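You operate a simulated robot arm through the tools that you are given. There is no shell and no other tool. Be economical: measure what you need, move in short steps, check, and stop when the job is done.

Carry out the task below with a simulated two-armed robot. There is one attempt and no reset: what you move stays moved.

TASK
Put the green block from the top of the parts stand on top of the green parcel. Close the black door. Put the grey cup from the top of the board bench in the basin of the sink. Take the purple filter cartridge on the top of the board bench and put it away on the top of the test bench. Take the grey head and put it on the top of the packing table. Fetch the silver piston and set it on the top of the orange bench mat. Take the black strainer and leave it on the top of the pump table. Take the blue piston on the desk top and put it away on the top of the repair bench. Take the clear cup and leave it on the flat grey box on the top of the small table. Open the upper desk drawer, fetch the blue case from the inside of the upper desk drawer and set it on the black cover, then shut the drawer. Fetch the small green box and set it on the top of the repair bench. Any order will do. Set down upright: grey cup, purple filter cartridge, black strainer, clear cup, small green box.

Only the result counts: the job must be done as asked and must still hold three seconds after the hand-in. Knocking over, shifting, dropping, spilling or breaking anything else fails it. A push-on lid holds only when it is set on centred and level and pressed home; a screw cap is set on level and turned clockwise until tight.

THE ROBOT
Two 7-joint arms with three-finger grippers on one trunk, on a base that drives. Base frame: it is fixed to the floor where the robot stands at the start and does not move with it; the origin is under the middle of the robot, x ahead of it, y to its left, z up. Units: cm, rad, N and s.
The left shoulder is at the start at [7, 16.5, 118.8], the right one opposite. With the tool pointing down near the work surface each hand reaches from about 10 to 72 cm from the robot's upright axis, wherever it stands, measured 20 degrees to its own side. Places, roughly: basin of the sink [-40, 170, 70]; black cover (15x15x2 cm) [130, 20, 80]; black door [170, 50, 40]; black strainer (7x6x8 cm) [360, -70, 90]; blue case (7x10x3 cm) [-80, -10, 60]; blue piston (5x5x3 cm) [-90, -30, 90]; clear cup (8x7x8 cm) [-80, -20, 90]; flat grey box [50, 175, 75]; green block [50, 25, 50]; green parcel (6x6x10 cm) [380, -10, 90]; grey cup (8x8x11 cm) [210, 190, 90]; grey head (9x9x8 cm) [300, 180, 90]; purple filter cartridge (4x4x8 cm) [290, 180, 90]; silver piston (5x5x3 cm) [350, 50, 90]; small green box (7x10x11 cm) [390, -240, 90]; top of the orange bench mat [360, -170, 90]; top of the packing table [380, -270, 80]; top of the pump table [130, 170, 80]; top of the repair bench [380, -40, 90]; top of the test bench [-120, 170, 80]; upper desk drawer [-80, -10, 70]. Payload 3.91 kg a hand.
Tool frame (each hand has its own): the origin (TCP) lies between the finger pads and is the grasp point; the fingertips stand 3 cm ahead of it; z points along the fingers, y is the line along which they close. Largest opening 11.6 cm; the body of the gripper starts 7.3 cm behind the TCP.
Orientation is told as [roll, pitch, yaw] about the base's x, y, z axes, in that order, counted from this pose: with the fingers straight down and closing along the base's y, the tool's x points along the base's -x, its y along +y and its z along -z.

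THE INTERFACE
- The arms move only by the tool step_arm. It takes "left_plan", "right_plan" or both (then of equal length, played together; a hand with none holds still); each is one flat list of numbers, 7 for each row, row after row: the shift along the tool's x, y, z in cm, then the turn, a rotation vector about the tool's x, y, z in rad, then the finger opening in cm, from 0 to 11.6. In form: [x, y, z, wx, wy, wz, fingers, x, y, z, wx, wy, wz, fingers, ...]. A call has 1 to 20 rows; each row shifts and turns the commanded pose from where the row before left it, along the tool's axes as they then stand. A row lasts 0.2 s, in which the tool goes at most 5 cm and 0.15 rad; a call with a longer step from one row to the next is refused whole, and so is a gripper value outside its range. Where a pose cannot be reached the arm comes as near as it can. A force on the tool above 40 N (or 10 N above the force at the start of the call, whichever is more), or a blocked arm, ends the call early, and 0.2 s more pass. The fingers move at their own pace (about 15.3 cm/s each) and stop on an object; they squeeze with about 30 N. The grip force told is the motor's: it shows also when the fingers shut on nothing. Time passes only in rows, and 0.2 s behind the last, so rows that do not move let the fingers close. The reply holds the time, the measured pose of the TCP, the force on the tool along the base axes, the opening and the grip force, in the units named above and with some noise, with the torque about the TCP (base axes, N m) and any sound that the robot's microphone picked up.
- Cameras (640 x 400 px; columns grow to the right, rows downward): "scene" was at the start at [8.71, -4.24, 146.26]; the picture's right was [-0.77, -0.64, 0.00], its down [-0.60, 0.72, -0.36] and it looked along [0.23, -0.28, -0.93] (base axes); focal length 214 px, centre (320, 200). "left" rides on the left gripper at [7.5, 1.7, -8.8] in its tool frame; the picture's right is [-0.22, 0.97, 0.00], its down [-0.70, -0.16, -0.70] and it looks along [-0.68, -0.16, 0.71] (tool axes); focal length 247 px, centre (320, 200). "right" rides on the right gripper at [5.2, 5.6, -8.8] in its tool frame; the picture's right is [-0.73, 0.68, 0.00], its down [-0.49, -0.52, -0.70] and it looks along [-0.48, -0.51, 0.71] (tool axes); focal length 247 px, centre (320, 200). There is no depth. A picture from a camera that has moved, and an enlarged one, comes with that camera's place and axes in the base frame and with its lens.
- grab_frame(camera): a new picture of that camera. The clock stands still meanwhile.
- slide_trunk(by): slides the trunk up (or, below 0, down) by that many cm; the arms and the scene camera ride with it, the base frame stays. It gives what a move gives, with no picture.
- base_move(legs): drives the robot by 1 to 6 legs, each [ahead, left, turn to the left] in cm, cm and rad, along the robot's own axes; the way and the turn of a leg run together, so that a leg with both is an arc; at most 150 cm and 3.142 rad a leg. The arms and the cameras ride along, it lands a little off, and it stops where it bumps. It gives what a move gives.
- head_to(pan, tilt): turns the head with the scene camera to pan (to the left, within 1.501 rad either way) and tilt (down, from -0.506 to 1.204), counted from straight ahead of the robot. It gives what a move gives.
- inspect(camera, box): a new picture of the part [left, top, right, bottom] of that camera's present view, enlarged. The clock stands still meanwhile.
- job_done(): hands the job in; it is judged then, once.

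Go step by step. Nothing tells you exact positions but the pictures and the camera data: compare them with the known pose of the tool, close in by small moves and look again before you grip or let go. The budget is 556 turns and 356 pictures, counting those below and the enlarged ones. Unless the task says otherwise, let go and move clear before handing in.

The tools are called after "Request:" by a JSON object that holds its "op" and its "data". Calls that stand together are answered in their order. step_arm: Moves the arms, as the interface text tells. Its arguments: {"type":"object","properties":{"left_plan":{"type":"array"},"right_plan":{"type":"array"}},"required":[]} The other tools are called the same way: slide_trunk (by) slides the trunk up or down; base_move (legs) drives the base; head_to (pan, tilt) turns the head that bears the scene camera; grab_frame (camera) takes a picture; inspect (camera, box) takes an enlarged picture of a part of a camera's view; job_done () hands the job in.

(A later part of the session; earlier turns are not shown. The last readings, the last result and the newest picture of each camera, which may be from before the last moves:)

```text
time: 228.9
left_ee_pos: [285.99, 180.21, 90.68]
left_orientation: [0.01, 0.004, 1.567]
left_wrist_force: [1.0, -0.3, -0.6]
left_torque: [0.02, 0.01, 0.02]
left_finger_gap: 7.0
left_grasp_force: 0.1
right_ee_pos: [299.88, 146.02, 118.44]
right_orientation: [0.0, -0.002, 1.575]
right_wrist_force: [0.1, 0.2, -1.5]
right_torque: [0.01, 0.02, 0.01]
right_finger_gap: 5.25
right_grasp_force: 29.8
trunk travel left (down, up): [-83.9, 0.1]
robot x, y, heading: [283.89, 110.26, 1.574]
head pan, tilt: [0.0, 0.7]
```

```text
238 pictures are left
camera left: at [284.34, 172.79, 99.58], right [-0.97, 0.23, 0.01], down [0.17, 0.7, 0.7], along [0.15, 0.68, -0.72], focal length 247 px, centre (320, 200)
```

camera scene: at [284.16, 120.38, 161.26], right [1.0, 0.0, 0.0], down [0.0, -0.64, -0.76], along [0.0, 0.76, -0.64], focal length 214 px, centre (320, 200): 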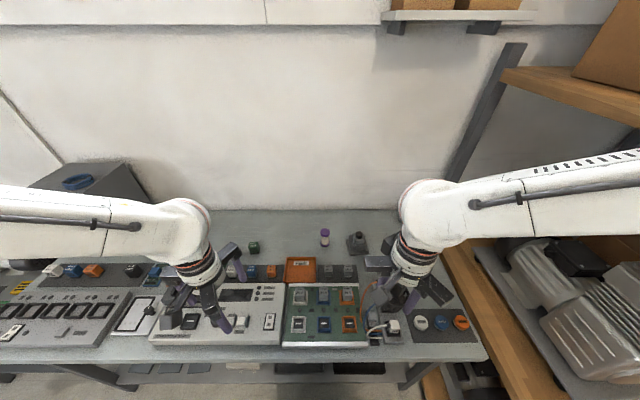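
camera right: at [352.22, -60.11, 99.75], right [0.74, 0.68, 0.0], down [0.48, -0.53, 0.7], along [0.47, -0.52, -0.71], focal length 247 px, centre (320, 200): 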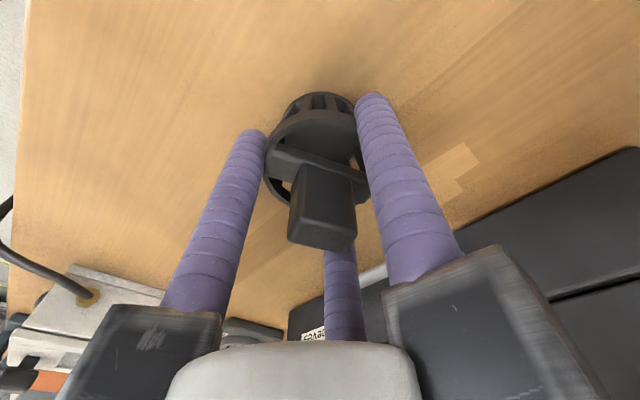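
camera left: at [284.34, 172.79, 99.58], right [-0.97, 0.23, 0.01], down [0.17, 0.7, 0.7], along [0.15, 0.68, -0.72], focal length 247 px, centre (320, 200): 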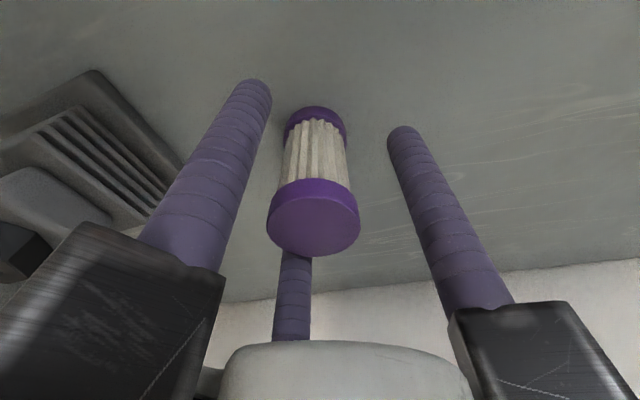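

Request:
{"op": "step_arm", "data": {"left_plan": [0, 0, 0.6, 0, 0, 0, 7, 0, 0, 0, 0, 0, 0, 5, 0, 0, 0, 0, 0, 0, 3, 0, 0, 0, 0, 0, 0, 2, 0, 0, 0, 0, 0, 0, 2]}}

Request:
{"op": "grab_frame", "data": {"camera": "left"}}

```text
time: 230.1
left_ee_pos: [286.11, 180.05, 90.18]
left_orientation: [0.007, 0.002, 1.568]
left_wrist_force: [0.2, 0.5, -1.1]
left_torque: [0.03, 0.01, -0.05]
left_finger_gap: 3.71
left_grasp_force: 29.9
right_ee_pos: [299.91, 146.11, 118.41]
right_orientation: [0.0, -0.002, 1.576]
right_wrist_force: [0.4, 0.5, -0.1]
right_torque: [0.0, -0.01, 0.01]
right_finger_gap: 5.27
right_grasp_force: 30.3
trunk travel left (down, up): [-83.9, 0.1]
robot x, y, heading: [283.96, 110.75, 1.568]
head pan, tilt: [0.0, 0.7]
```

```text
237 pictures are left
camera left: at [284.44, 172.75, 99.04], right [-0.97, 0.23, 0.01], down [0.17, 0.7, 0.7], along [0.15, 0.68, -0.72], focal length 247 px, centre (320, 200)
```

left: 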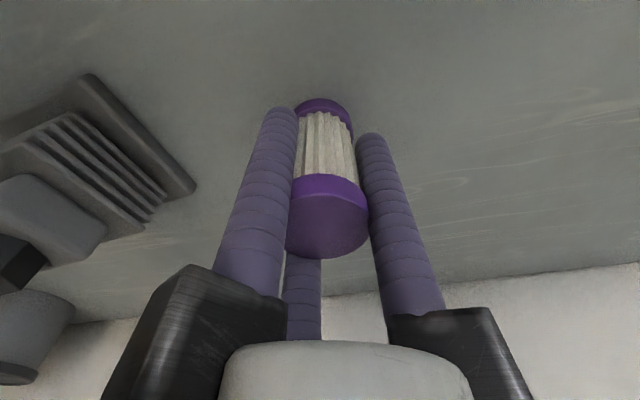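

The filter is held. I lift it and retract, checking the result before driving.

Request:
{"op": "step_arm", "data": {"left_plan": [0, 0, -2, 0, 0, 0, 2, 0, 0, -4, 0, 0, 0, 2, 0, 0, -4, 0, 0, 0, 2, 0, 0, -4, 0, 0, 0, 2, 0, 0, -4, 0, 0, 0, 2, 0, 0, -4, 0, 0, 0, 2, 0, 0, -3, 0, 0, 0, 2, 4, 2.5, 0, 0, 0, 0, 2, 4, 2.5, 0, 0, 0, 0, 2, 4, 2.5, 0, 0, 0, 0, 2, 4, 2.5, 0, 0, 0, 0, 2, 4, 2.5, 0, 0, 0, 0, 2, 4, 2.5, 0, 0, 0, 0, 2, 4, 2.5, 0, 0, 0, 0, 2, 4, 2.5, 0, 0, 0, 0, 2]}}

```text
time: 233.3
left_ee_pos: [265.82, 147.99, 115.22]
left_orientation: [0.037, 0.004, 1.564]
left_wrist_force: [1.0, -0.2, 1.4]
left_torque: [0.02, 0.01, 0.01]
left_finger_gap: 3.72
left_grasp_force: 30.1
right_ee_pos: [299.76, 145.94, 118.39]
right_orientation: [0.0, -0.004, 1.577]
right_wrist_force: [0.2, -0.6, -1.1]
right_torque: [0.0, 0.07, -0.01]
right_finger_gap: 5.29
right_grasp_force: 29.8
trunk travel left (down, up): [-83.9, 0.1]
robot x, y, heading: [283.76, 110.51, 1.568]
head pan, tilt: [0.0, 0.7]
```

Request:
{"op": "base_move", "data": {"legs": [[-7, 0, 0], [0, 75, 0], [0, 75, 0]]}}

Request:
{"op": "grab_frame", "data": {"camera": "scene"}}

```text
time: 241.5
left_ee_pos: [117.98, 141.03, 115.34]
left_orientation: [0.007, 0.005, 1.563]
left_wrist_force: [0.5, 0.4, -1.4]
left_torque: [0.0, 0.0, -0.01]
left_finger_gap: 3.69
left_grasp_force: 29.5
right_ee_pos: [151.38, 138.74, 118.42]
right_orientation: [0.0, -0.002, 1.569]
right_wrist_force: [0.1, -0.3, -0.3]
right_torque: [0.01, 0.0, 0.0]
right_finger_gap: 5.29
right_grasp_force: 30.1
trunk travel left (down, up): [-83.9, 0.1]
robot x, y, heading: [135.25, 103.61, 1.569]
head pan, tilt: [0.0, 0.7]
```

```text
236 pictures are left
camera scene: at [135.57, 116.99, 161.26], right [1.0, -0.01, 0.0], down [0.0, -0.64, -0.76], along [0.0, 0.76, -0.64], focal length 214 px, centre (320, 200)
```

scene: 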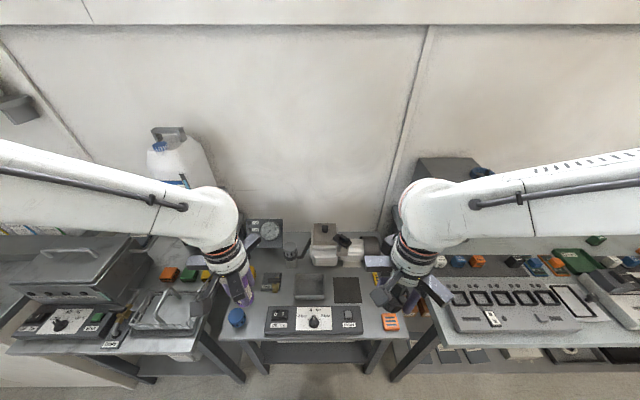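

Request:
{"op": "inspect", "data": {"camera": "scene", "box": [220, 215, 420, 340]}}

```text
3.20 times, centred on (320, 278) of scene
camera zoom: at [135.57, 116.99, 161.26], right [1.0, -0.01, 0.0], down [0.0, -0.64, -0.76], along [0.0, 0.76, -0.64], focal length 686 px, centre (320, -48)
```

zoom: 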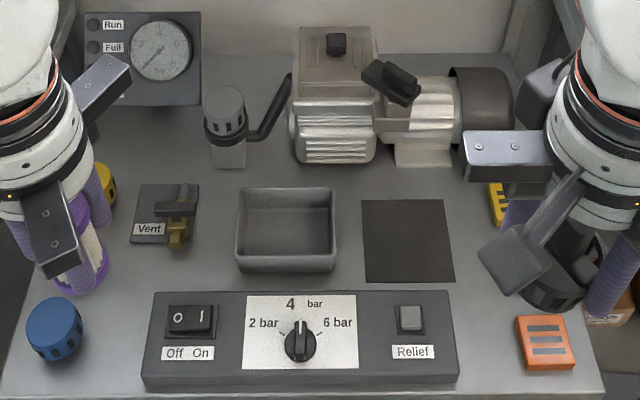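

The pump table is crowded; I move the right hand aside to see its right part.

Request:
{"op": "step_arm", "data": {"right_plan": [0, -4.5, 0, 0, 0, 0, 4, 0, -4.5, 0, 0, 0, 0, 4, 0, -4.5, 0, 0, 0, 0, 4, 0, -4.5, 0, 0, 0, 0, 4], "left_plan": [0, 4, 0, 0, 0, 0, 2, 0, 4, 0, 0, 0, 0, 2, 0, 0, 0, 0, 0, 0, 2, 0, 0, 0, 0, 0, 0, 2]}}

Request:
{"op": "inspect", "data": {"camera": "scene", "box": [210, 215, 440, 358]}}

```text
time: 242.5
left_ee_pos: [109.73, 141.16, 115.72]
left_orientation: [0.01, 0.002, 1.561]
left_wrist_force: [-0.3, -0.5, -1.0]
left_torque: [-0.02, -0.06, 0.03]
left_finger_gap: 3.68
left_grasp_force: 29.9
right_ee_pos: [170.35, 138.79, 119.39]
right_orientation: [-0.111, 0.0, 1.59]
right_wrist_force: [0.8, 0.3, -0.4]
right_torque: [0.04, 0.11, 0.01]
right_finger_gap: 5.24
right_grasp_force: 30.1
trunk travel left (down, up): [-83.9, 0.1]
robot x, y, heading: [135.48, 103.32, 1.569]
head pan, tilt: [0.0, 0.7]
```

```text
2.78 times, centred on (325, 286) of scene
camera zoom: at [135.73, 117.0, 161.25], right [1.0, -0.01, 0.0], down [-0.01, -0.64, -0.76], along [0.0, 0.76, -0.64], focal length 597 px, centre (306, -41)
```

zoom: 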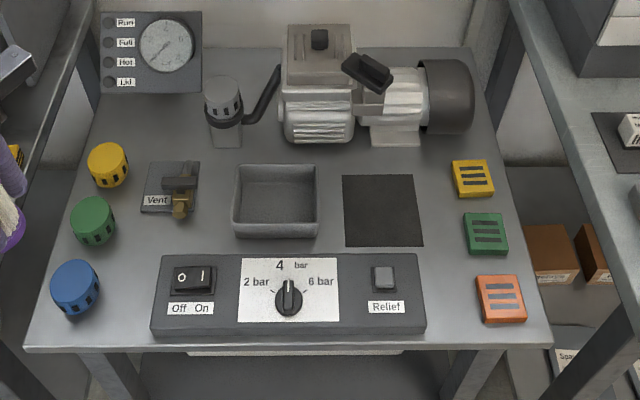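

A free spot lies left-back between the gauge box and the vent, near (113, 171). I level the right hand again and move the base left so that hand faces the spot.

Request:
{"op": "step_arm", "data": {"right_plan": [0, 4.5, 0, -0.037, 0, 0, 4, 0, 4.5, 0, -0.037, 0, 0, 4, 0, 4.5, 0, -0.037, 0, 0, 4, 0, 4.5, 0, 0, 0, 0, 4]}}

Request:
{"op": "base_move", "data": {"legs": [[0, 36, 0]]}}

Request:
{"op": "grab_frame", "data": {"camera": "scene"}}

Request:
{"op": "grab_frame", "data": {"camera": "right"}}

```text
time: 243.5
left_ee_pos: [109.42, 141.07, 115.53]
left_orientation: [0.003, 0.005, 1.562]
left_wrist_force: [-0.5, 0.2, -1.4]
left_torque: [0.04, -0.02, 0.0]
left_finger_gap: 3.7
left_grasp_force: 29.9
right_ee_pos: [151.24, 138.72, 119.6]
right_orientation: [0.114, -0.001, 1.57]
right_wrist_force: [0.1, -0.6, -0.5]
right_torque: [0.04, -0.09, -0.01]
right_finger_gap: 5.29
right_grasp_force: 29.9
trunk travel left (down, up): [-83.9, 0.1]
robot x, y, heading: [135.07, 103.49, 1.562]
head pan, tilt: [0.0, 0.7]
```

```text
time: 245.8
left_ee_pos: [74.14, 141.21, 115.68]
left_orientation: [0.006, 0.003, 1.564]
left_wrist_force: [-0.3, 0.0, -0.5]
left_torque: [0.02, 0.02, -0.05]
left_finger_gap: 3.66
left_grasp_force: 30.0
right_ee_pos: [115.99, 138.86, 119.51]
right_orientation: [0.113, -0.002, 1.569]
right_wrist_force: [0.3, -0.1, -0.2]
right_torque: [0.0, -0.02, -0.05]
right_finger_gap: 5.28
right_grasp_force: 29.7
trunk travel left (down, up): [-83.9, 0.1]
robot x, y, heading: [99.5, 103.77, 1.568]
head pan, tilt: [0.0, 0.7]
```

```text
233 pictures are left
camera scene: at [100.04, 117.15, 161.26], right [1.0, 0.0, 0.0], down [0.0, -0.64, -0.76], along [0.0, 0.76, -0.64], focal length 214 px, centre (320, 200)
```

scene: 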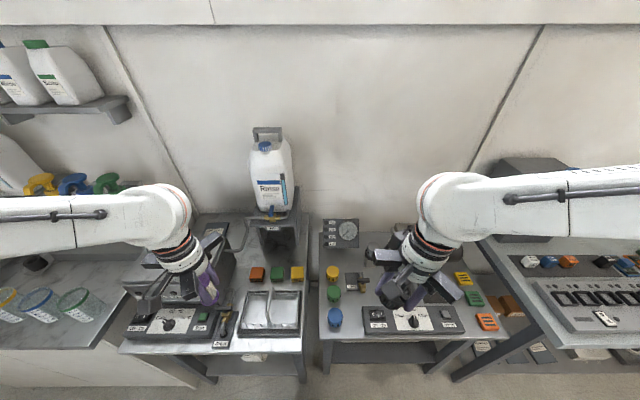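

```text
232 pictures are left
camera right: at [111.35, 133.61, 128.92], right [-0.68, 0.73, 0.08], down [0.6, 0.48, 0.64], along [0.43, 0.48, -0.77], focal length 247 px, centre (320, 200)
```

right: 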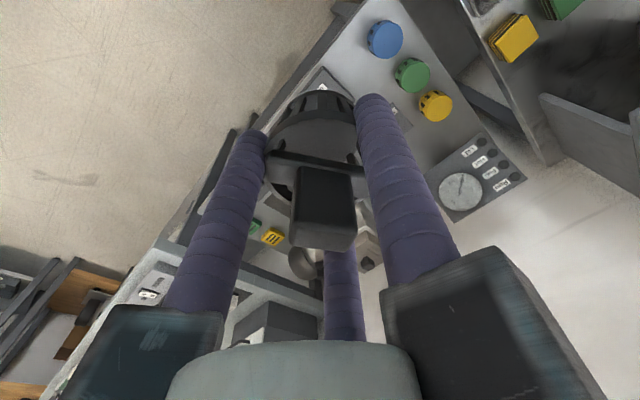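

Request:
{"op": "step_arm", "data": {"right_plan": [-4, 0.3, 0, 0.037, 0, 0, 4, -4, 0.3, 0, 0.037, 0, 0, 4, -4, 0.3, 0, 0.037, 0, 0, 4, -4, 0.3, 0, 0, 0, 0, 4, -4, 0.3, 0, 0, 0, 0, 4, -4, 0.3, 0, 0, 0, 0, 4, -4, 0.4, 0, 0, 0, 0, 4, -3.5, 0.4, 0, 0, 0, 0, 4, 0, 0, 4, 0, 0, 0, 4, 0, 0, 4, 0, 0, 0, 4, 0, 0, 4, 0, 0, 0, 4, 0, 0, 4, 0, 0, 0, 4, 0, 0, 0, 0, 0, 0, 4]}}

Request:
{"op": "grab_frame", "data": {"camera": "right"}}

Request:
{"op": "inspect", "data": {"camera": "scene", "box": [290, 200, 450, 300]}}

```text
time: 248.6
left_ee_pos: [73.89, 141.2, 115.71]
left_orientation: [0.007, 0.003, 1.564]
left_wrist_force: [0.6, 0.4, -0.5]
left_torque: [-0.01, 0.0, -0.03]
left_finger_gap: 3.68
left_grasp_force: 30.2
right_ee_pos: [113.21, 170.55, 103.45]
right_orientation: [0.0, -0.004, 1.571]
right_wrist_force: [-0.2, -1.1, -0.2]
right_torque: [0.02, 0.04, -0.04]
right_finger_gap: 5.3
right_grasp_force: 30.0
trunk travel left (down, up): [-83.9, 0.1]
robot x, y, heading: [99.33, 103.59, 1.566]
head pan, tilt: [0.0, 0.7]
```

```text
231 pictures are left
camera right: at [107.56, 165.22, 112.24], right [-0.68, 0.73, 0.0], down [0.52, 0.48, 0.7], along [0.51, 0.48, -0.71], focal length 247 px, centre (320, 200)
```

right: 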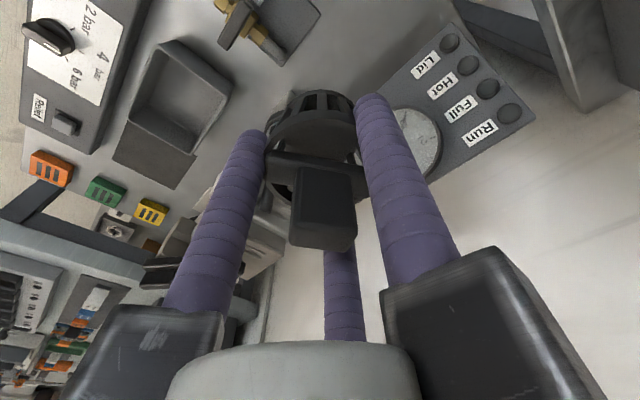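

```text
4.00 times, centred on (370, 250) of scene
camera zoom: at [99.82, 117.11, 161.27], right [1.0, 0.0, 0.0], down [0.0, -0.64, -0.77], along [0.0, 0.77, -0.64], focal length 858 px, centre (120, 0)
```

zoom: 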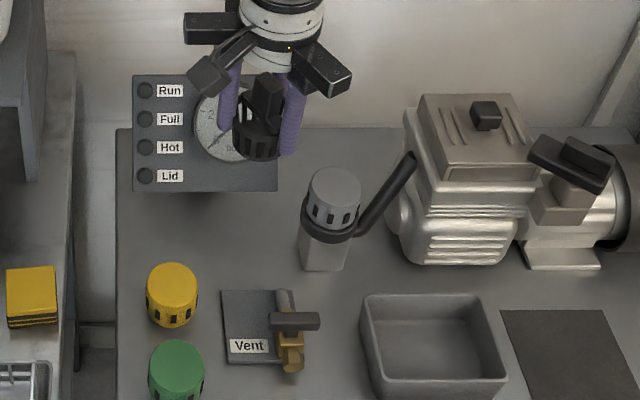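

The spot centre is better at (111.5, 174.5), and I rotate the wrist 30° so no finger carrier points at the gauge box. Then I descend partway.

Request:
{"op": "step_arm", "data": {"right_plan": [-3.95, 1.7, 0, 0, 0, 0, 4, 0, 0, 0, 0, 0, 0.131, 4, 0, 0, 0, 0, 0, 0.131, 4, 0, 0, 0, 0, 0, 0.131, 4, 0, 0, 0, 0, 0, 0.131, 4, 0, 0, 4, 0, 0, 0, 4, 0, 0, 4, 0, 0, 0, 4, 0, 0, 4, 0, 0, 0, 4, 0, 0, 0, 0, 0, 0, 4]}}

Request:
{"op": "grab_frame", "data": {"camera": "right"}}

Request:
{"op": "inspect", "data": {"camera": "scene", "box": [290, 200, 450, 300]}}

```text
time: 250.6
left_ee_pos: [73.9, 141.34, 115.63]
left_orientation: [0.007, 0.002, 1.564]
left_wrist_force: [-1.1, -0.1, -0.9]
left_torque: [0.03, 0.0, -0.01]
left_finger_gap: 3.71
left_grasp_force: 30.0
right_ee_pos: [111.49, 174.45, 91.56]
right_orientation: [0.0, 0.0, 1.048]
right_wrist_force: [0.1, 0.2, -1.1]
right_torque: [-0.02, 0.0, 0.0]
right_finger_gap: 5.3
right_grasp_force: 29.9
trunk travel left (down, up): [-83.9, 0.1]
robot x, y, heading: [99.71, 103.34, 1.57]
head pan, tilt: [0.0, 0.7]
```

```text
229 pictures are left
camera right: at [104.02, 172.6, 100.37], right [-0.22, 0.97, 0.0], down [0.7, 0.16, 0.7], along [0.68, 0.16, -0.71], focal length 247 px, centre (320, 200)
```

right: 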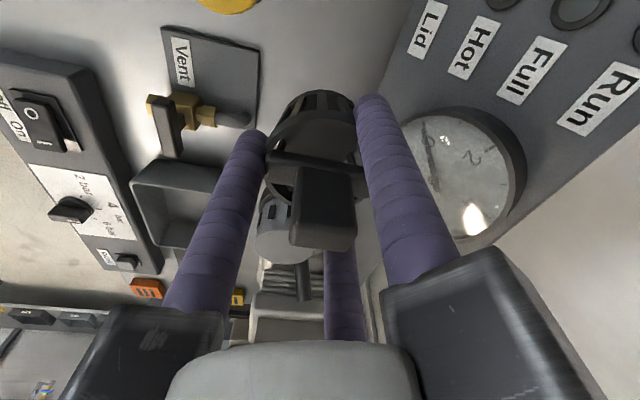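

```text
4.00 times, centred on (370, 250) of scene
camera zoom: at [99.82, 117.12, 161.26], right [1.0, 0.0, 0.0], down [0.0, -0.64, -0.76], along [0.0, 0.76, -0.64], focal length 858 px, centre (120, 0)
```

zoom: 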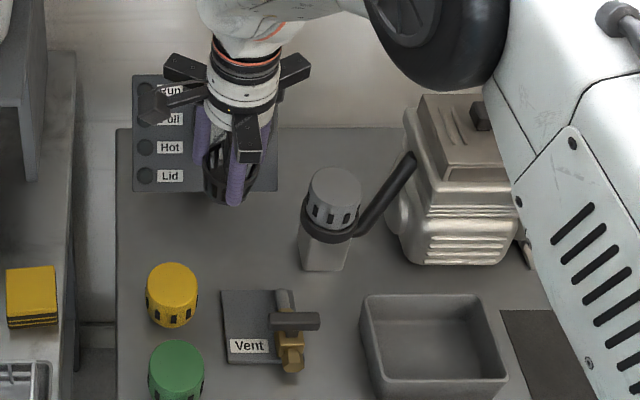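

Request:
{"op": "step_arm", "data": {"right_plan": [0, 0, 3, 0, 0, 0, 4, 0, 0, 2, 0, 0, 0, 4, 0, 0, 1, 0, 0, 0, 4, 0, 0, 0, 0, 0, 0, 4]}}

Request:
{"op": "grab_frame", "data": {"camera": "right"}}

Request:
{"op": "inspect", "data": {"camera": "scene", "box": [306, 210, 402, 270]}}

```text
time: 251.6
left_ee_pos: [73.91, 141.3, 115.75]
left_orientation: [0.008, 0.003, 1.565]
left_wrist_force: [-0.3, -0.1, -0.8]
left_torque: [-0.02, 0.0, 0.01]
left_finger_gap: 3.67
left_grasp_force: 30.7
right_ee_pos: [111.44, 174.51, 85.65]
right_orientation: [0.0, -0.001, 1.046]
right_wrist_force: [-0.2, 0.3, -0.2]
right_torque: [-0.01, -0.03, 0.0]
right_finger_gap: 5.26
right_grasp_force: 30.4
trunk travel left (down, up): [-83.9, 0.1]
robot x, y, heading: [99.68, 103.79, 1.567]
head pan, tilt: [0.0, 0.7]
```

```text
227 pictures are left
camera right: at [103.97, 172.6, 94.43], right [-0.22, 0.97, 0.0], down [0.7, 0.16, 0.7], along [0.68, 0.16, -0.71], focal length 247 px, centre (320, 200)
```

right: 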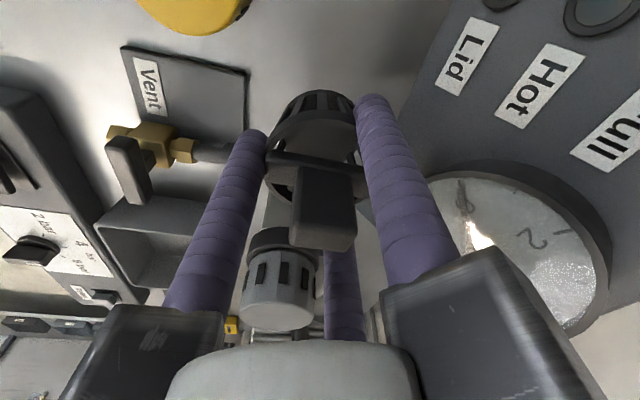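

```text
6.67 times, centred on (354, 240) of scene
camera zoom: at [99.82, 117.2, 161.25], right [1.0, 0.0, 0.0], down [0.0, -0.64, -0.76], along [0.0, 0.76, -0.64], focal length 1430 px, centre (93, -67)
```

zoom: 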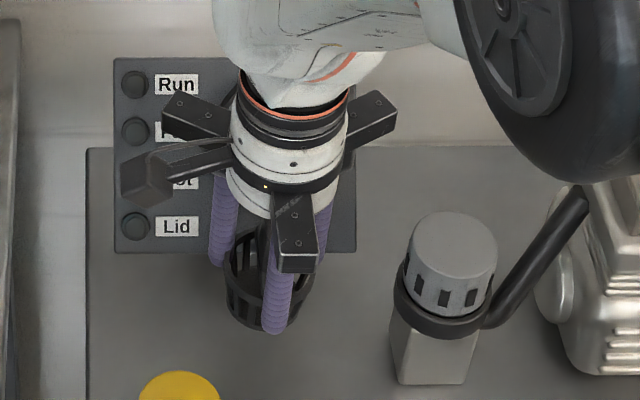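

Request:
{"op": "step_arm", "data": {"right_plan": [0, 0, 1, 0, 0, 0, 4, 0, 0, 0.5, 0, 0, 0, 4, 0, 0, 0.4, 0, 0, 0, 4, 0, 0, 0, 0, 0, 0, 4]}}

```text
time: 252.6
left_ee_pos: [73.74, 141.31, 115.58]
left_orientation: [0.008, 0.004, 1.563]
left_wrist_force: [0.6, -0.3, -0.7]
left_torque: [0.01, -0.03, -0.01]
left_finger_gap: 3.67
left_grasp_force: 30.1
right_ee_pos: [111.6, 174.31, 83.84]
right_orientation: [-0.001, -0.001, 1.045]
right_wrist_force: [0.9, 1.3, -0.9]
right_torque: [0.0, -0.03, 0.0]
right_finger_gap: 5.28
right_grasp_force: 29.8
trunk travel left (down, up): [-83.9, 0.1]
robot x, y, heading: [99.61, 103.77, 1.567]
head pan, tilt: [0.0, 0.7]
```

Request:
{"op": "step_arm", "data": {"right_plan": [0, 0, 0.3, 0, 0, 0, 4, 0, 0, 0.3, 0, 0, 0, 4, 0, 0, 0, 0, 0, 0, 4]}}

Request:
{"op": "inspect", "data": {"camera": "scene", "box": [306, 210, 402, 270]}}

```text
time: 253.4
left_ee_pos: [73.82, 141.21, 115.67]
left_orientation: [0.005, 0.004, 1.566]
left_wrist_force: [0.2, 0.7, -1.2]
left_torque: [0.0, -0.01, 0.04]
left_finger_gap: 3.69
left_grasp_force: 29.8
right_ee_pos: [111.48, 174.42, 83.27]
right_orientation: [0.0, -0.001, 1.046]
right_wrist_force: [0.6, -0.7, -0.1]
right_torque: [0.03, 0.03, 0.01]
right_finger_gap: 5.27
right_grasp_force: 29.5
trunk travel left (down, up): [-83.9, 0.1]
robot x, y, heading: [99.37, 103.24, 1.565]
head pan, tilt: [0.0, 0.7]
```

```text
6.67 times, centred on (354, 240) of scene
camera zoom: at [99.82, 117.16, 161.26], right [1.0, 0.0, 0.0], down [0.0, -0.64, -0.76], along [0.0, 0.76, -0.64], focal length 1430 px, centre (93, -67)
```

zoom: 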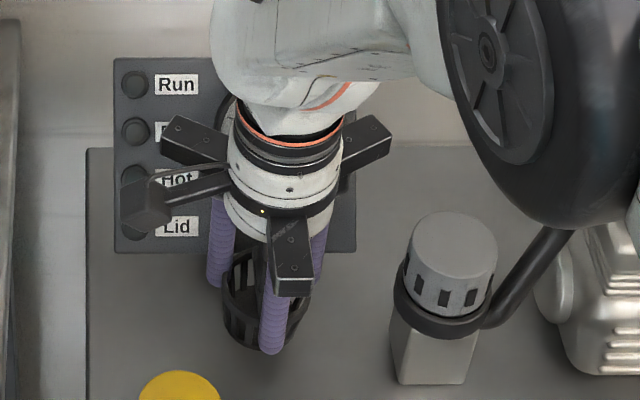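

Request:
{"op": "step_arm", "data": {"right_plan": [0, 0, 0.35, 0, 0, 0, 4, 0, 0, 0.35, 0, 0, 0, 4, 0, 0, 0, 0, 0, 0, 4]}}

```text
time: 254.2
left_ee_pos: [73.82, 141.28, 115.61]
left_orientation: [0.007, 0.003, 1.565]
left_wrist_force: [0.5, -0.2, -0.4]
left_torque: [0.02, 0.02, -0.03]
left_finger_gap: 3.67
left_grasp_force: 29.9
right_ee_pos: [111.48, 174.52, 82.52]
right_orientation: [0.0, -0.002, 1.046]
right_wrist_force: [0.5, -0.2, -0.4]
right_torque: [0.0, 0.03, 0.01]
right_finger_gap: 5.31
right_grasp_force: 29.7
trunk travel left (down, up): [-83.9, 0.1]
robot x, y, heading: [100.0, 103.75, 1.569]
head pan, tilt: [0.0, 0.7]
```

Request:
{"op": "step_arm", "data": {"right_plan": [0, 0, 0.3, 0, 0, 0, 4, 0, 0, 0.3, 0, 0, 0, 4, 0, 0, 0, 0, 0, 0, 4]}}

```text
time: 255.0
left_ee_pos: [73.84, 141.45, 115.61]
left_orientation: [0.007, 0.004, 1.563]
left_wrist_force: [0.8, -0.4, -0.9]
left_torque: [-0.01, -0.01, -0.01]
left_finger_gap: 3.67
left_grasp_force: 29.8
right_ee_pos: [111.56, 174.37, 82.03]
right_orientation: [0.001, -0.003, 1.045]
right_wrist_force: [-1.1, -0.8, -0.4]
right_torque: [-0.01, 0.01, 0.01]
right_finger_gap: 5.3
right_grasp_force: 30.1
trunk travel left (down, up): [-83.9, 0.1]
robot x, y, heading: [99.68, 103.37, 1.57]
head pan, tilt: [0.0, 0.7]
```

Request:
{"op": "step_arm", "data": {"right_plan": [0, 0, 0.3, 0, 0, 0, 4, 0, 0, 0.3, 0, 0, 0, 4, 0, 0, 0, 0, 0, 0, 4]}}

Request:
{"op": "inspect", "data": {"camera": "scene", "box": [306, 210, 402, 270]}}

```text
time: 255.8
left_ee_pos: [73.8, 141.27, 115.64]
left_orientation: [0.007, 0.005, 1.563]
left_wrist_force: [-0.5, -0.5, 0.0]
left_torque: [-0.02, -0.01, 0.0]
left_finger_gap: 3.71
left_grasp_force: 29.5
right_ee_pos: [111.51, 174.55, 81.29]
right_orientation: [0.0, -0.002, 1.046]
right_wrist_force: [0.3, -0.6, 0.4]
right_torque: [-0.02, 0.01, -0.02]
right_finger_gap: 5.29
right_grasp_force: 29.8
trunk travel left (down, up): [-83.9, 0.1]
robot x, y, heading: [99.53, 103.23, 1.568]
head pan, tilt: [0.0, 0.7]
```

```text
6.67 times, centred on (354, 240) of scene
camera zoom: at [99.82, 117.16, 161.26], right [1.0, 0.0, 0.0], down [0.0, -0.64, -0.76], along [0.0, 0.76, -0.64], focal length 1430 px, centre (93, -67)
```

zoom: 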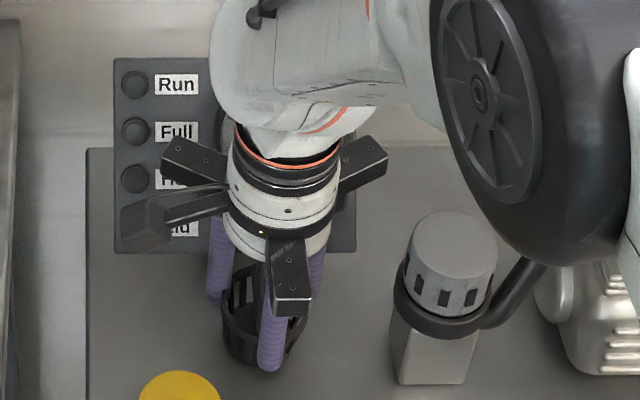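

Request:
{"op": "step_arm", "data": {"right_plan": [0, 0, 0.3, 0, 0, 0, 4, 0, 0, 0.3, 0, 0, 0, 4, 0, 0, 0, 0, 0, 0, 4]}}

```text
time: 256.6
left_ee_pos: [73.94, 141.32, 115.69]
left_orientation: [0.008, 0.002, 1.565]
left_wrist_force: [0.7, -0.8, -1.6]
left_torque: [0.03, 0.0, -0.03]
left_finger_gap: 3.68
left_grasp_force: 29.9
right_ee_pos: [111.48, 174.5, 80.75]
right_orientation: [0.002, -0.002, 1.046]
right_wrist_force: [0.1, 0.2, -0.8]
right_torque: [0.0, 0.05, -0.01]
right_finger_gap: 5.26
right_grasp_force: 30.3
trunk travel left (down, up): [-83.9, 0.1]
robot x, y, heading: [99.51, 103.49, 1.564]
head pan, tilt: [0.0, 0.7]
```

Request:
{"op": "step_arm", "data": {"right_plan": [0, 0, 0.3, 0, 0, 0, 4, 0, 0, 0.3, 0, 0, 0, 4, 0, 0, 0.3, 0, 0, 0, 4, 0, 0, 0, 0, 0, 0, 4]}}

Request:
{"op": "grab_frame", "data": {"camera": "right"}}

```text
time: 257.6
left_ee_pos: [73.73, 141.21, 115.76]
left_orientation: [0.005, 0.001, 1.564]
left_wrist_force: [-0.5, -0.4, -0.6]
left_torque: [0.0, -0.01, -0.02]
left_finger_gap: 3.71
left_grasp_force: 30.1
right_ee_pos: [111.5, 174.48, 80.06]
right_orientation: [0.001, -0.005, 1.046]
right_wrist_force: [0.6, -0.3, 10.5]
right_torque: [0.08, -0.28, 0.01]
right_finger_gap: 5.26
right_grasp_force: 29.7
trunk travel left (down, up): [-83.9, 0.1]
robot x, y, heading: [98.91, 103.55, 1.568]
head pan, tilt: [0.0, 0.7]
```

```text
223 pictures are left
camera right: at [104.02, 172.67, 88.76], right [-0.22, 0.97, 0.01], down [0.7, 0.16, 0.7], along [0.68, 0.16, -0.71], focal length 247 px, centre (320, 200)
```

right: 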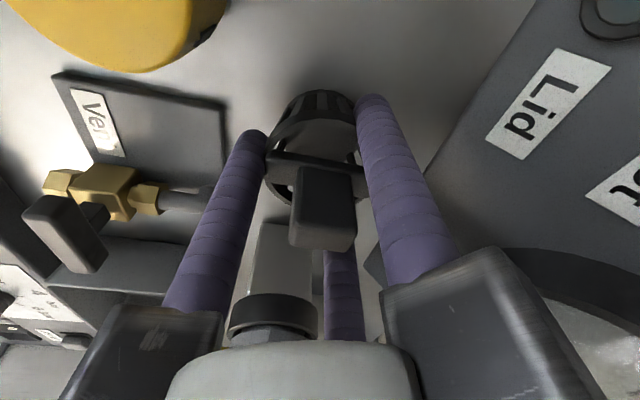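

Contact with the table; I release the strainer and rise.

Request:
{"op": "step_arm", "data": {"right_plan": [0, 0, 0, 0, 0, 0, 6, 0, 0, 0, 0, 0, 0, 7.2, 0, 0, 0, 0, 0, 0, 7.2, 0, 0, -2, 0, 0, 0, 7.2, 0, 0, -4, 0, 0, 0, 7.2, 0, 0, -4, 0, 0, 0, 7.2, 0, 0, -4, 0, 0, 0, 7.2, 0, 0, -4, 0, 0, 0, 7.2, 0, 0, -4, 0, 0, 0, 7.2, 0, 0, -4, 0, 0, 0, 7.2, 0, 0, -4, 0, 0, 0, 7.2, 0, 0, -4, 0, 0, 0, 7.2, 0, 0, -4, 0, 0, 0, 7.2]}}

Request:
{"op": "inspect", "data": {"camera": "scene", "box": [290, 200, 450, 300]}}

```text
time: 260.4
left_ee_pos: [73.76, 141.25, 115.7]
left_orientation: [0.008, 0.003, 1.563]
left_wrist_force: [-0.4, -0.5, -0.8]
left_torque: [0.03, -0.01, 0.01]
left_finger_gap: 3.72
left_grasp_force: 30.0
right_ee_pos: [111.4, 174.57, 117.85]
right_orientation: [0.003, -0.001, 1.046]
right_wrist_force: [-0.2, -0.4, 0.0]
right_torque: [0.03, -0.02, -0.01]
right_finger_gap: 7.2
right_grasp_force: 0.0
trunk travel left (down, up): [-83.9, 0.1]
robot x, y, heading: [99.9, 103.53, 1.568]
head pan, tilt: [0.0, 0.7]
```

```text
4.00 times, centred on (370, 250) of scene
camera zoom: at [99.81, 117.03, 161.26], right [1.0, 0.0, 0.0], down [0.0, -0.64, -0.77], along [0.0, 0.77, -0.64], focal length 858 px, centre (120, 0)
```

zoom: 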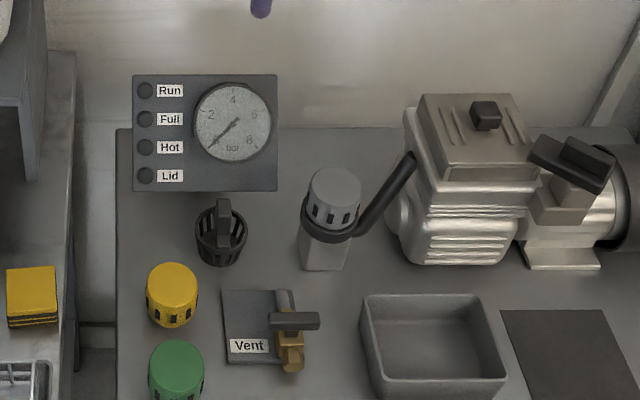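

The strainer stands on the pump table. Next I retract the right hand and drive back to the grey cup.

Request:
{"op": "step_arm", "data": {"right_plan": [2.95, -2.2, 0, 0, 0, 0, 10, 2.95, -2.2, 0, 0, 0, 0, 10, 2.95, -2.2, 0, 0, 0, 0, 10, 2.95, -2.2, 0, 0, 0, 0, 10, 2.95, -2.2, 0, 0, 0, 0, 10, 2.95, -2.2, 0, 0, 0, 0, 10, 2.95, -2.2, 0, 0, 0, 0, 10, 2.95, -2.2, 0, 0, 0, 0, 10, 2.95, -2.2, 0, 0, 0, 0, 10, 0, 0, 0, 0, 0, -0.131, 10, 0, 0, 0, 0, 0, -0.131, 10, 0, 0, 0, 0, 0, -0.131, 10, 0, 0, 0, 0, 0, -0.131, 10]}}

Request:
{"op": "base_move", "data": {"legs": [[0, -98, 0]]}}

Request:
{"op": "grab_frame", "data": {"camera": "scene"}}

Request:
{"op": "grab_frame", "data": {"camera": "right"}}

```text
time: 263.2
left_ee_pos: [73.88, 141.3, 115.63]
left_orientation: [0.008, 0.005, 1.564]
left_wrist_force: [-0.5, -0.5, -0.2]
left_torque: [0.02, 0.0, 0.03]
left_finger_gap: 3.69
left_grasp_force: 30.2
right_ee_pos: [115.43, 141.5, 117.75]
right_orientation: [0.001, -0.002, 1.573]
right_wrist_force: [0.4, 0.4, 0.8]
right_torque: [0.0, -0.03, -0.01]
right_finger_gap: 10.03
right_grasp_force: 0.0
trunk travel left (down, up): [-83.9, 0.1]
robot x, y, heading: [99.77, 103.69, 1.562]
head pan, tilt: [0.0, 0.7]
```

```text
time: 268.3
left_ee_pos: [171.0, 141.24, 115.75]
left_orientation: [0.005, 0.004, 1.581]
left_wrist_force: [0.3, 0.1, -1.3]
left_torque: [0.03, 0.03, 0.04]
left_finger_gap: 3.7
left_grasp_force: 30.7
right_ee_pos: [212.46, 142.07, 117.75]
right_orientation: [0.0, -0.002, 1.588]
right_wrist_force: [0.3, -0.2, -0.2]
right_torque: [-0.02, -0.02, 0.02]
right_finger_gap: 10.0
right_grasp_force: 0.1
trunk travel left (down, up): [-83.9, 0.1]
robot x, y, heading: [197.56, 104.0, 1.584]
head pan, tilt: [0.0, 0.7]
```

```text
221 pictures are left
camera scene: at [197.32, 117.52, 161.26], right [1.0, 0.01, 0.0], down [0.01, -0.64, -0.76], along [-0.01, 0.76, -0.64], focal length 214 px, centre (320, 200)
```

scene: 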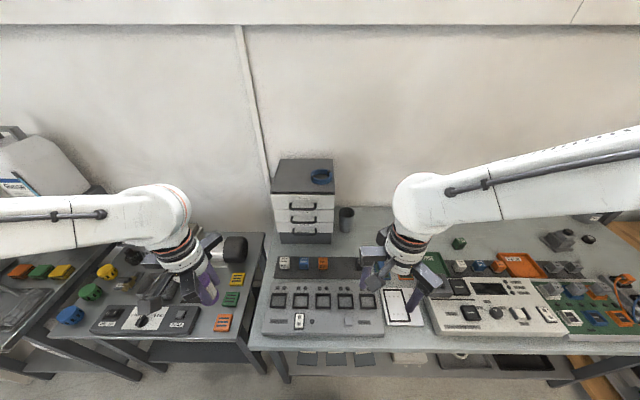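

```text
220 pictures are left
camera right: at [206.88, 136.72, 126.56], right [-0.69, 0.72, 0.0], down [0.52, 0.49, 0.7], along [0.51, 0.49, -0.71], focal length 247 px, centre (320, 200)
```

right: 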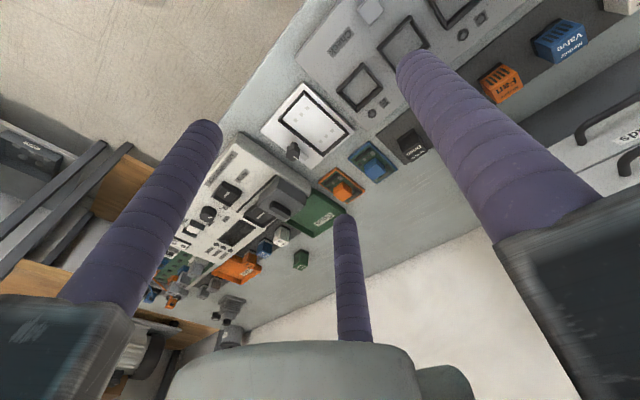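

Request:
{"op": "inspect", "data": {"camera": "scene", "box": [280, 190, 408, 270]}}

```text
5.00 times, centred on (344, 230) of scene
camera zoom: at [197.32, 117.52, 161.26], right [1.0, 0.01, 0.0], down [0.01, -0.64, -0.76], along [-0.01, 0.76, -0.64], focal length 1072 px, centre (200, 50)
```

zoom: 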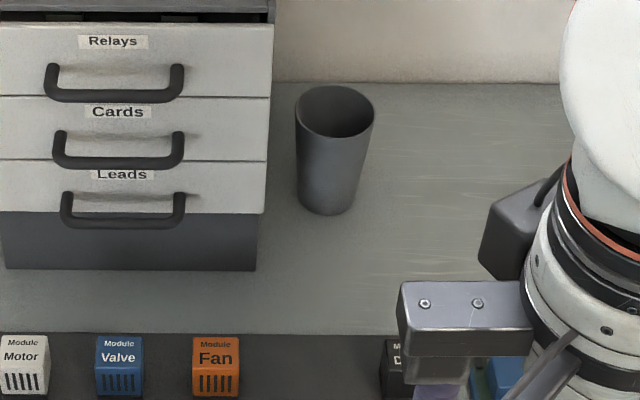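

The cup stands at about (208.4, 185.6), just right of the drawer case. I move closer and turn the right wrist so its carriers clear the case.

Request:
{"op": "base_move", "data": {"legs": [[12, 0, -0.014]]}}

Request:
{"op": "step_arm", "data": {"right_plan": [0, 0, 0, 0, 0, -0.13, 11, 0, 0, 0, 0, 0, -0.13, 11, 0, 0, 0, 0, 0, -0.13, 11, 0, 0, 0, 0, 0, -0.13, 11, 0, 0, 0, 0, 0, -0.13, 11, 0, 0, 0, 0, 0, -0.13, 11, 0, 0, 0, 0, 0, -0.13, 11, 0, 0, 0, 0, 0, -0.13, 11, 0, 0, 0, 0, 0, 0, 11]}}

Request:
{"op": "inspect", "data": {"camera": "scene", "box": [260, 170, 420, 270]}}

```text
time: 269.6
left_ee_pos: [171.33, 152.36, 115.43]
left_orientation: [0.004, 0.01, 1.572]
left_wrist_force: [0.2, 1.0, -0.4]
left_torque: [-0.07, 0.0, -0.02]
left_finger_gap: 3.72
left_grasp_force: 30.3
right_ee_pos: [212.78, 152.68, 117.63]
right_orientation: [0.0, 0.003, 1.576]
right_wrist_force: [-0.2, 0.9, -0.2]
right_torque: [-0.09, 0.04, -0.01]
right_finger_gap: 10.02
right_grasp_force: 0.0
trunk travel left (down, up): [-83.9, 0.1]
robot x, y, heading: [197.47, 113.87, 1.569]
head pan, tilt: [0.0, 0.7]
stopped in leg 1: the robot was blocked; the commanded pose is now the measured one
```

```text
time: 271.6
left_ee_pos: [171.35, 151.55, 115.63]
left_orientation: [0.006, 0.001, 1.57]
left_wrist_force: [-1.0, 0.1, -0.4]
left_torque: [-0.02, -0.01, -0.01]
left_finger_gap: 3.7
left_grasp_force: 29.6
right_ee_pos: [212.65, 152.04, 117.79]
right_orientation: [-0.004, -0.003, 2.617]
right_wrist_force: [0.7, -0.5, 1.2]
right_torque: [0.0, 0.02, 0.01]
right_finger_gap: 10.99
right_grasp_force: 0.1
trunk travel left (down, up): [-83.9, 0.1]
robot x, y, heading: [197.39, 114.05, 1.57]
head pan, tilt: [0.0, 0.7]
```

```text
4.00 times, centred on (340, 220) of scene
camera zoom: at [197.43, 127.59, 161.26], right [1.0, 0.0, 0.0], down [0.0, -0.64, -0.76], along [0.0, 0.76, -0.64], focal length 858 px, centre (240, 120)
```

zoom: 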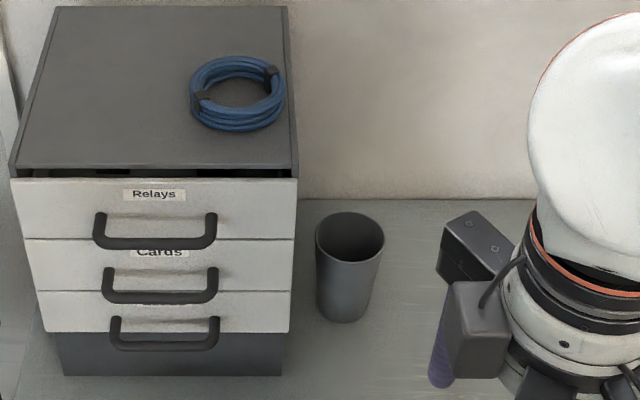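

Request:
{"op": "step_arm", "data": {"right_plan": [-2.5, -3.4, 0, 0, 0, 0, 10.5, -2.5, -3.4, 0, 0, 0, 0, 10.5, -2.5, -3.4, 0, 0, 0, 0, 10.5, -2.5, -3.4, 0, 0, 0, 0, 10.5, -2.5, -3.4, 0, 0, 0, 0, 10.5, -2.5, -3.4, 0, 0, 0, 0, 10.5, -2.5, -3.4, 0, 0, 0, 0, 10.5, -2.5, -3.4, 0, 0, 0, 0, 10.5, 0, 0, 3, 0, 0, 0, 10.5, 0, 0, 3, 0, 0, 0, 10.5, 0, 0, 3, 0, 0, 0, 10.5, 0, 0, 0, 0, 0, 0, 10.5]}}

Request:
{"op": "grab_frame", "data": {"camera": "right"}}

Request:
{"op": "inspect", "data": {"camera": "scene", "box": [260, 150, 420, 250]}}

```text
time: 274.2
left_ee_pos: [171.43, 151.59, 115.74]
left_orientation: [0.006, 0.001, 1.569]
left_wrist_force: [0.8, 0.7, -0.8]
left_torque: [0.03, -0.02, -0.02]
left_finger_gap: 3.68
left_grasp_force: 30.4
right_ee_pos: [209.17, 185.56, 108.76]
right_orientation: [-0.002, 0.0, 2.615]
right_wrist_force: [0.2, 0.3, -0.5]
right_torque: [-0.02, 0.01, -0.01]
right_finger_gap: 10.5
right_grasp_force: 0.2
trunk travel left (down, up): [-83.9, 0.1]
robot x, y, heading: [197.67, 114.01, 1.57]
head pan, tilt: [0.0, 0.7]
```

```text
217 pictures are left
camera right: at [210.8, 177.99, 117.65], right [-0.97, -0.22, 0.0], down [-0.16, 0.69, 0.7], along [-0.16, 0.69, -0.71], focal length 247 px, centre (320, 200)
```

right: 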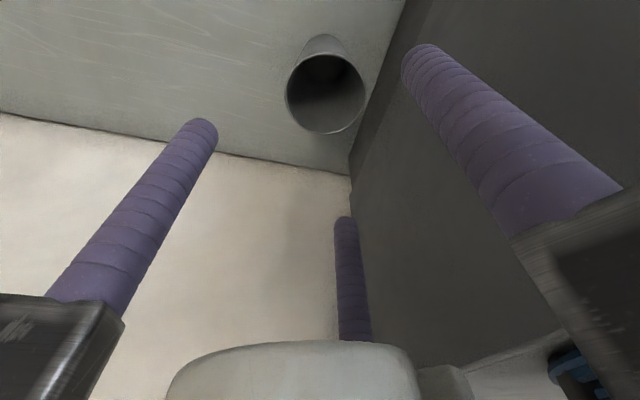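

```text
4.00 times, centred on (340, 200) of scene
camera zoom: at [197.45, 127.51, 161.27], right [1.0, 0.0, 0.0], down [0.0, -0.64, -0.77], along [0.0, 0.77, -0.64], focal length 858 px, centre (240, 200)
```

zoom: 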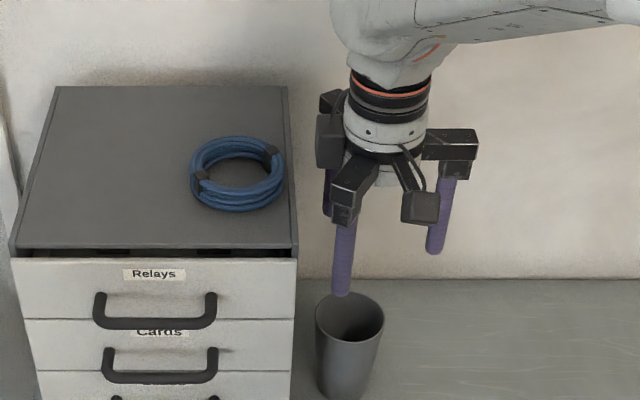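

Request:
{"op": "step_arm", "data": {"right_plan": [-0.3, 0, 3, 0, 0, 0, 10.5, 0, 0, 3, 0, 0, 0, 10.5, 0, 0, 3, 0, 0, 0, 10.5, 0, 0, 3, 0, 0, 0, 10.5, 0, 0, 2, 0, 0, 0, 10.5, 0, 0, 2, 0, 0, 0, 10.5, 0, 0, 0, 0, 0, 0, 10.5]}}

Request:
{"op": "grab_frame", "data": {"camera": "right"}}

Request:
{"op": "inspect", "data": {"camera": "scene", "box": [280, 180, 408, 260]}}

```text
time: 275.8
left_ee_pos: [171.34, 151.56, 115.73]
left_orientation: [0.004, 0.002, 1.568]
left_wrist_force: [0.2, 0.2, -0.2]
left_torque: [0.0, -0.02, 0.0]
left_finger_gap: 3.67
left_grasp_force: 30.1
right_ee_pos: [208.68, 185.89, 92.74]
right_orientation: [-0.003, -0.001, 2.617]
right_wrist_force: [0.9, -0.4, -0.8]
right_torque: [0.03, 0.01, 0.01]
right_finger_gap: 10.5
right_grasp_force: 0.1
trunk travel left (down, up): [-83.9, 0.1]
robot x, y, heading: [197.57, 113.89, 1.576]
head pan, tilt: [0.0, 0.7]
```

```text
215 pictures are left
camera right: at [210.39, 178.33, 101.59], right [-0.97, -0.22, 0.0], down [-0.16, 0.69, 0.7], along [-0.16, 0.68, -0.71], focal length 247 px, centre (320, 200)
```

right: 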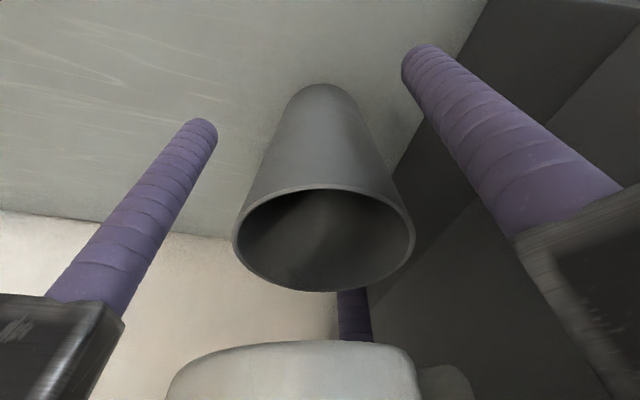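

```text
5.00 times, centred on (344, 220) of scene
camera zoom: at [197.43, 127.62, 161.26], right [1.0, 0.0, 0.0], down [0.0, -0.64, -0.76], along [0.0, 0.76, -0.64], focal length 1072 px, centre (200, 100)
```

zoom: 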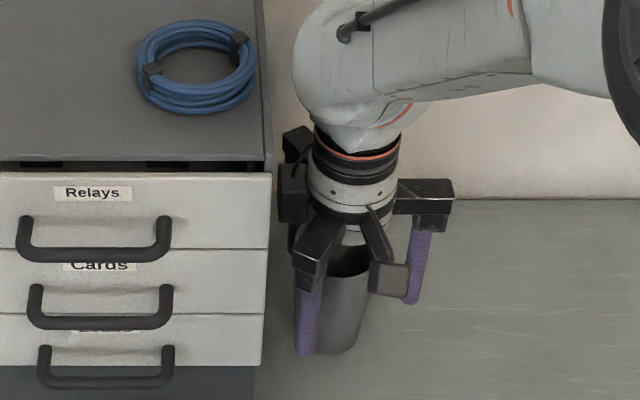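

Request:
{"op": "step_arm", "data": {"right_plan": [0, 0, 0, 0, 0, 0, 9, 0, 0, 0, 0, 0, 0, 7.5, 0, 0, 0, 0, 0, 0, 6, 0, 0, 0, 0, 0, 0, 4.5, 0, 0, 0, 0, 0, 0, 4.5]}}

Request:
{"op": "grab_frame", "data": {"camera": "right"}}

```text
time: 277.0
left_ee_pos: [171.33, 151.55, 115.65]
left_orientation: [0.004, 0.001, 1.569]
left_wrist_force: [0.5, 0.4, -0.1]
left_torque: [-0.02, 0.0, -0.03]
left_finger_gap: 3.68
left_grasp_force: 30.1
right_ee_pos: [208.78, 185.8, 92.8]
right_orientation: [-0.004, -0.002, 2.617]
right_wrist_force: [0.3, 0.2, 0.2]
right_torque: [0.0, 0.0, -0.01]
right_finger_gap: 7.02
right_grasp_force: 29.2
trunk travel left (down, up): [-83.9, 0.1]
robot x, y, heading: [197.49, 114.25, 1.572]
head pan, tilt: [0.0, 0.7]
```

```text
213 pictures are left
camera right: at [210.4, 178.32, 101.59], right [-0.97, -0.22, 0.0], down [-0.16, 0.69, 0.7], along [-0.16, 0.68, -0.71], focal length 247 px, centre (320, 200)
```

right: 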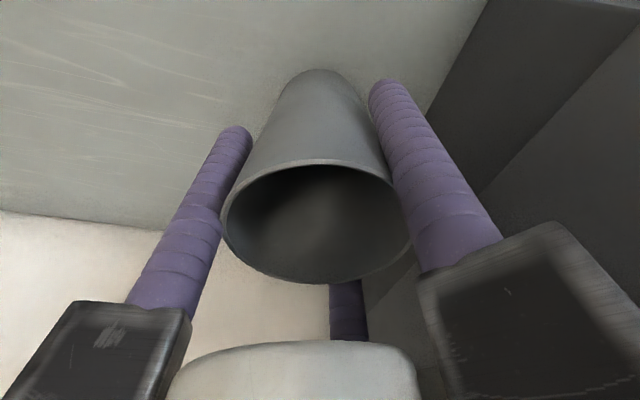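

Request:
{"op": "step_arm", "data": {"right_plan": [0, 0, -1, 0, 0, 0, 4.5, 0, 0, -2, 0, 0, 0, 4.5, 0, 0, 0, 0, 0, 0, 4.5]}}

Request:
{"op": "inspect", "data": {"camera": "scene", "box": [280, 180, 408, 260]}}

```text
time: 277.8
left_ee_pos: [171.23, 151.7, 115.68]
left_orientation: [0.005, 0.002, 1.571]
left_wrist_force: [0.4, 0.8, -0.6]
left_torque: [-0.02, -0.01, 0.02]
left_finger_gap: 3.68
left_grasp_force: 30.0
right_ee_pos: [208.83, 185.92, 95.9]
right_orientation: [-0.002, -0.002, 2.615]
right_wrist_force: [-0.4, -0.4, -1.0]
right_torque: [0.04, -0.02, -0.01]
right_finger_gap: 7.01
right_grasp_force: 30.0
trunk travel left (down, up): [-83.9, 0.1]
robot x, y, heading: [197.52, 114.05, 1.571]
head pan, tilt: [0.0, 0.7]
```

```text
5.00 times, centred on (344, 220) of scene
camera zoom: at [197.43, 127.68, 161.25], right [1.0, 0.0, 0.0], down [0.0, -0.64, -0.76], along [0.0, 0.76, -0.64], focal length 1072 px, centre (200, 100)
```

zoom: 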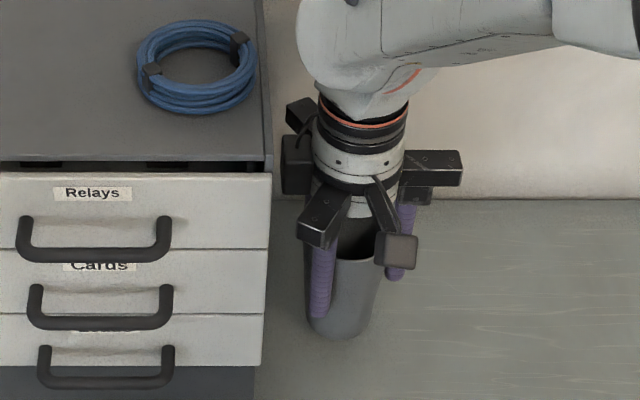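

The cup comes up cleanly. I raise and retract it.

Request:
{"op": "step_arm", "data": {"right_plan": [0, 0, -3, 0, 0, 0, 4.5, 0, 0, -4, 0, 0, 0, 4.5, 0, 0, -4, 0, 0, 0, 4.5, 0, 0, -4, 0, 0, 0, 4.5, 0, 0, -4, 0, 0, 0, 4.5, 0, 0, -3, 0, 0, 0, 4.5, 2.5, 3.4, 0, 0, 0, 0, 4.5, 2.5, 3.4, 0, 0, 0, 0, 4.5, 2.5, 3.4, 0, 0, 0, 0, 4.5, 2.5, 3.4, 0, 0, 0, 0, 4.5, 2.5, 3.4, 0, 0, 0, 0, 4.5, 2.5, 3.4, 0, 0, 0, 0, 4.5, 2.5, 3.4, 0, 0, 0, 0, 4.5, 2.5, 3.4, 0, 0, 0, 0, 4.5]}}

Request:
{"op": "grab_frame", "data": {"camera": "scene"}}

```text
time: 280.8
left_ee_pos: [171.65, 151.58, 115.76]
left_orientation: [0.01, 0.001, 1.568]
left_wrist_force: [0.4, -0.1, -0.4]
left_torque: [-0.02, 0.05, -0.01]
left_finger_gap: 3.72
left_grasp_force: 29.9
right_ee_pos: [213.05, 152.28, 117.73]
right_orientation: [-0.003, -0.005, 2.616]
right_wrist_force: [0.8, -0.1, -1.2]
right_torque: [0.01, 0.05, 0.02]
right_finger_gap: 7.03
right_grasp_force: 30.4
trunk travel left (down, up): [-83.9, 0.1]
robot x, y, heading: [197.19, 113.77, 1.569]
head pan, tilt: [0.0, 0.7]
```

```text
211 pictures are left
camera scene: at [197.96, 127.55, 161.27], right [1.0, 0.0, 0.0], down [0.0, -0.64, -0.77], along [0.0, 0.77, -0.64], focal length 214 px, centre (320, 200)
```

scene: 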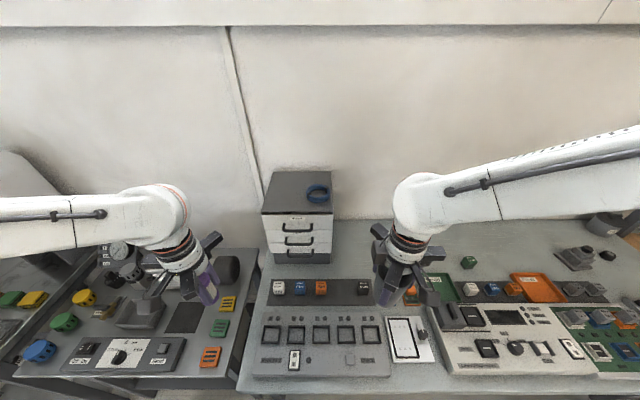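

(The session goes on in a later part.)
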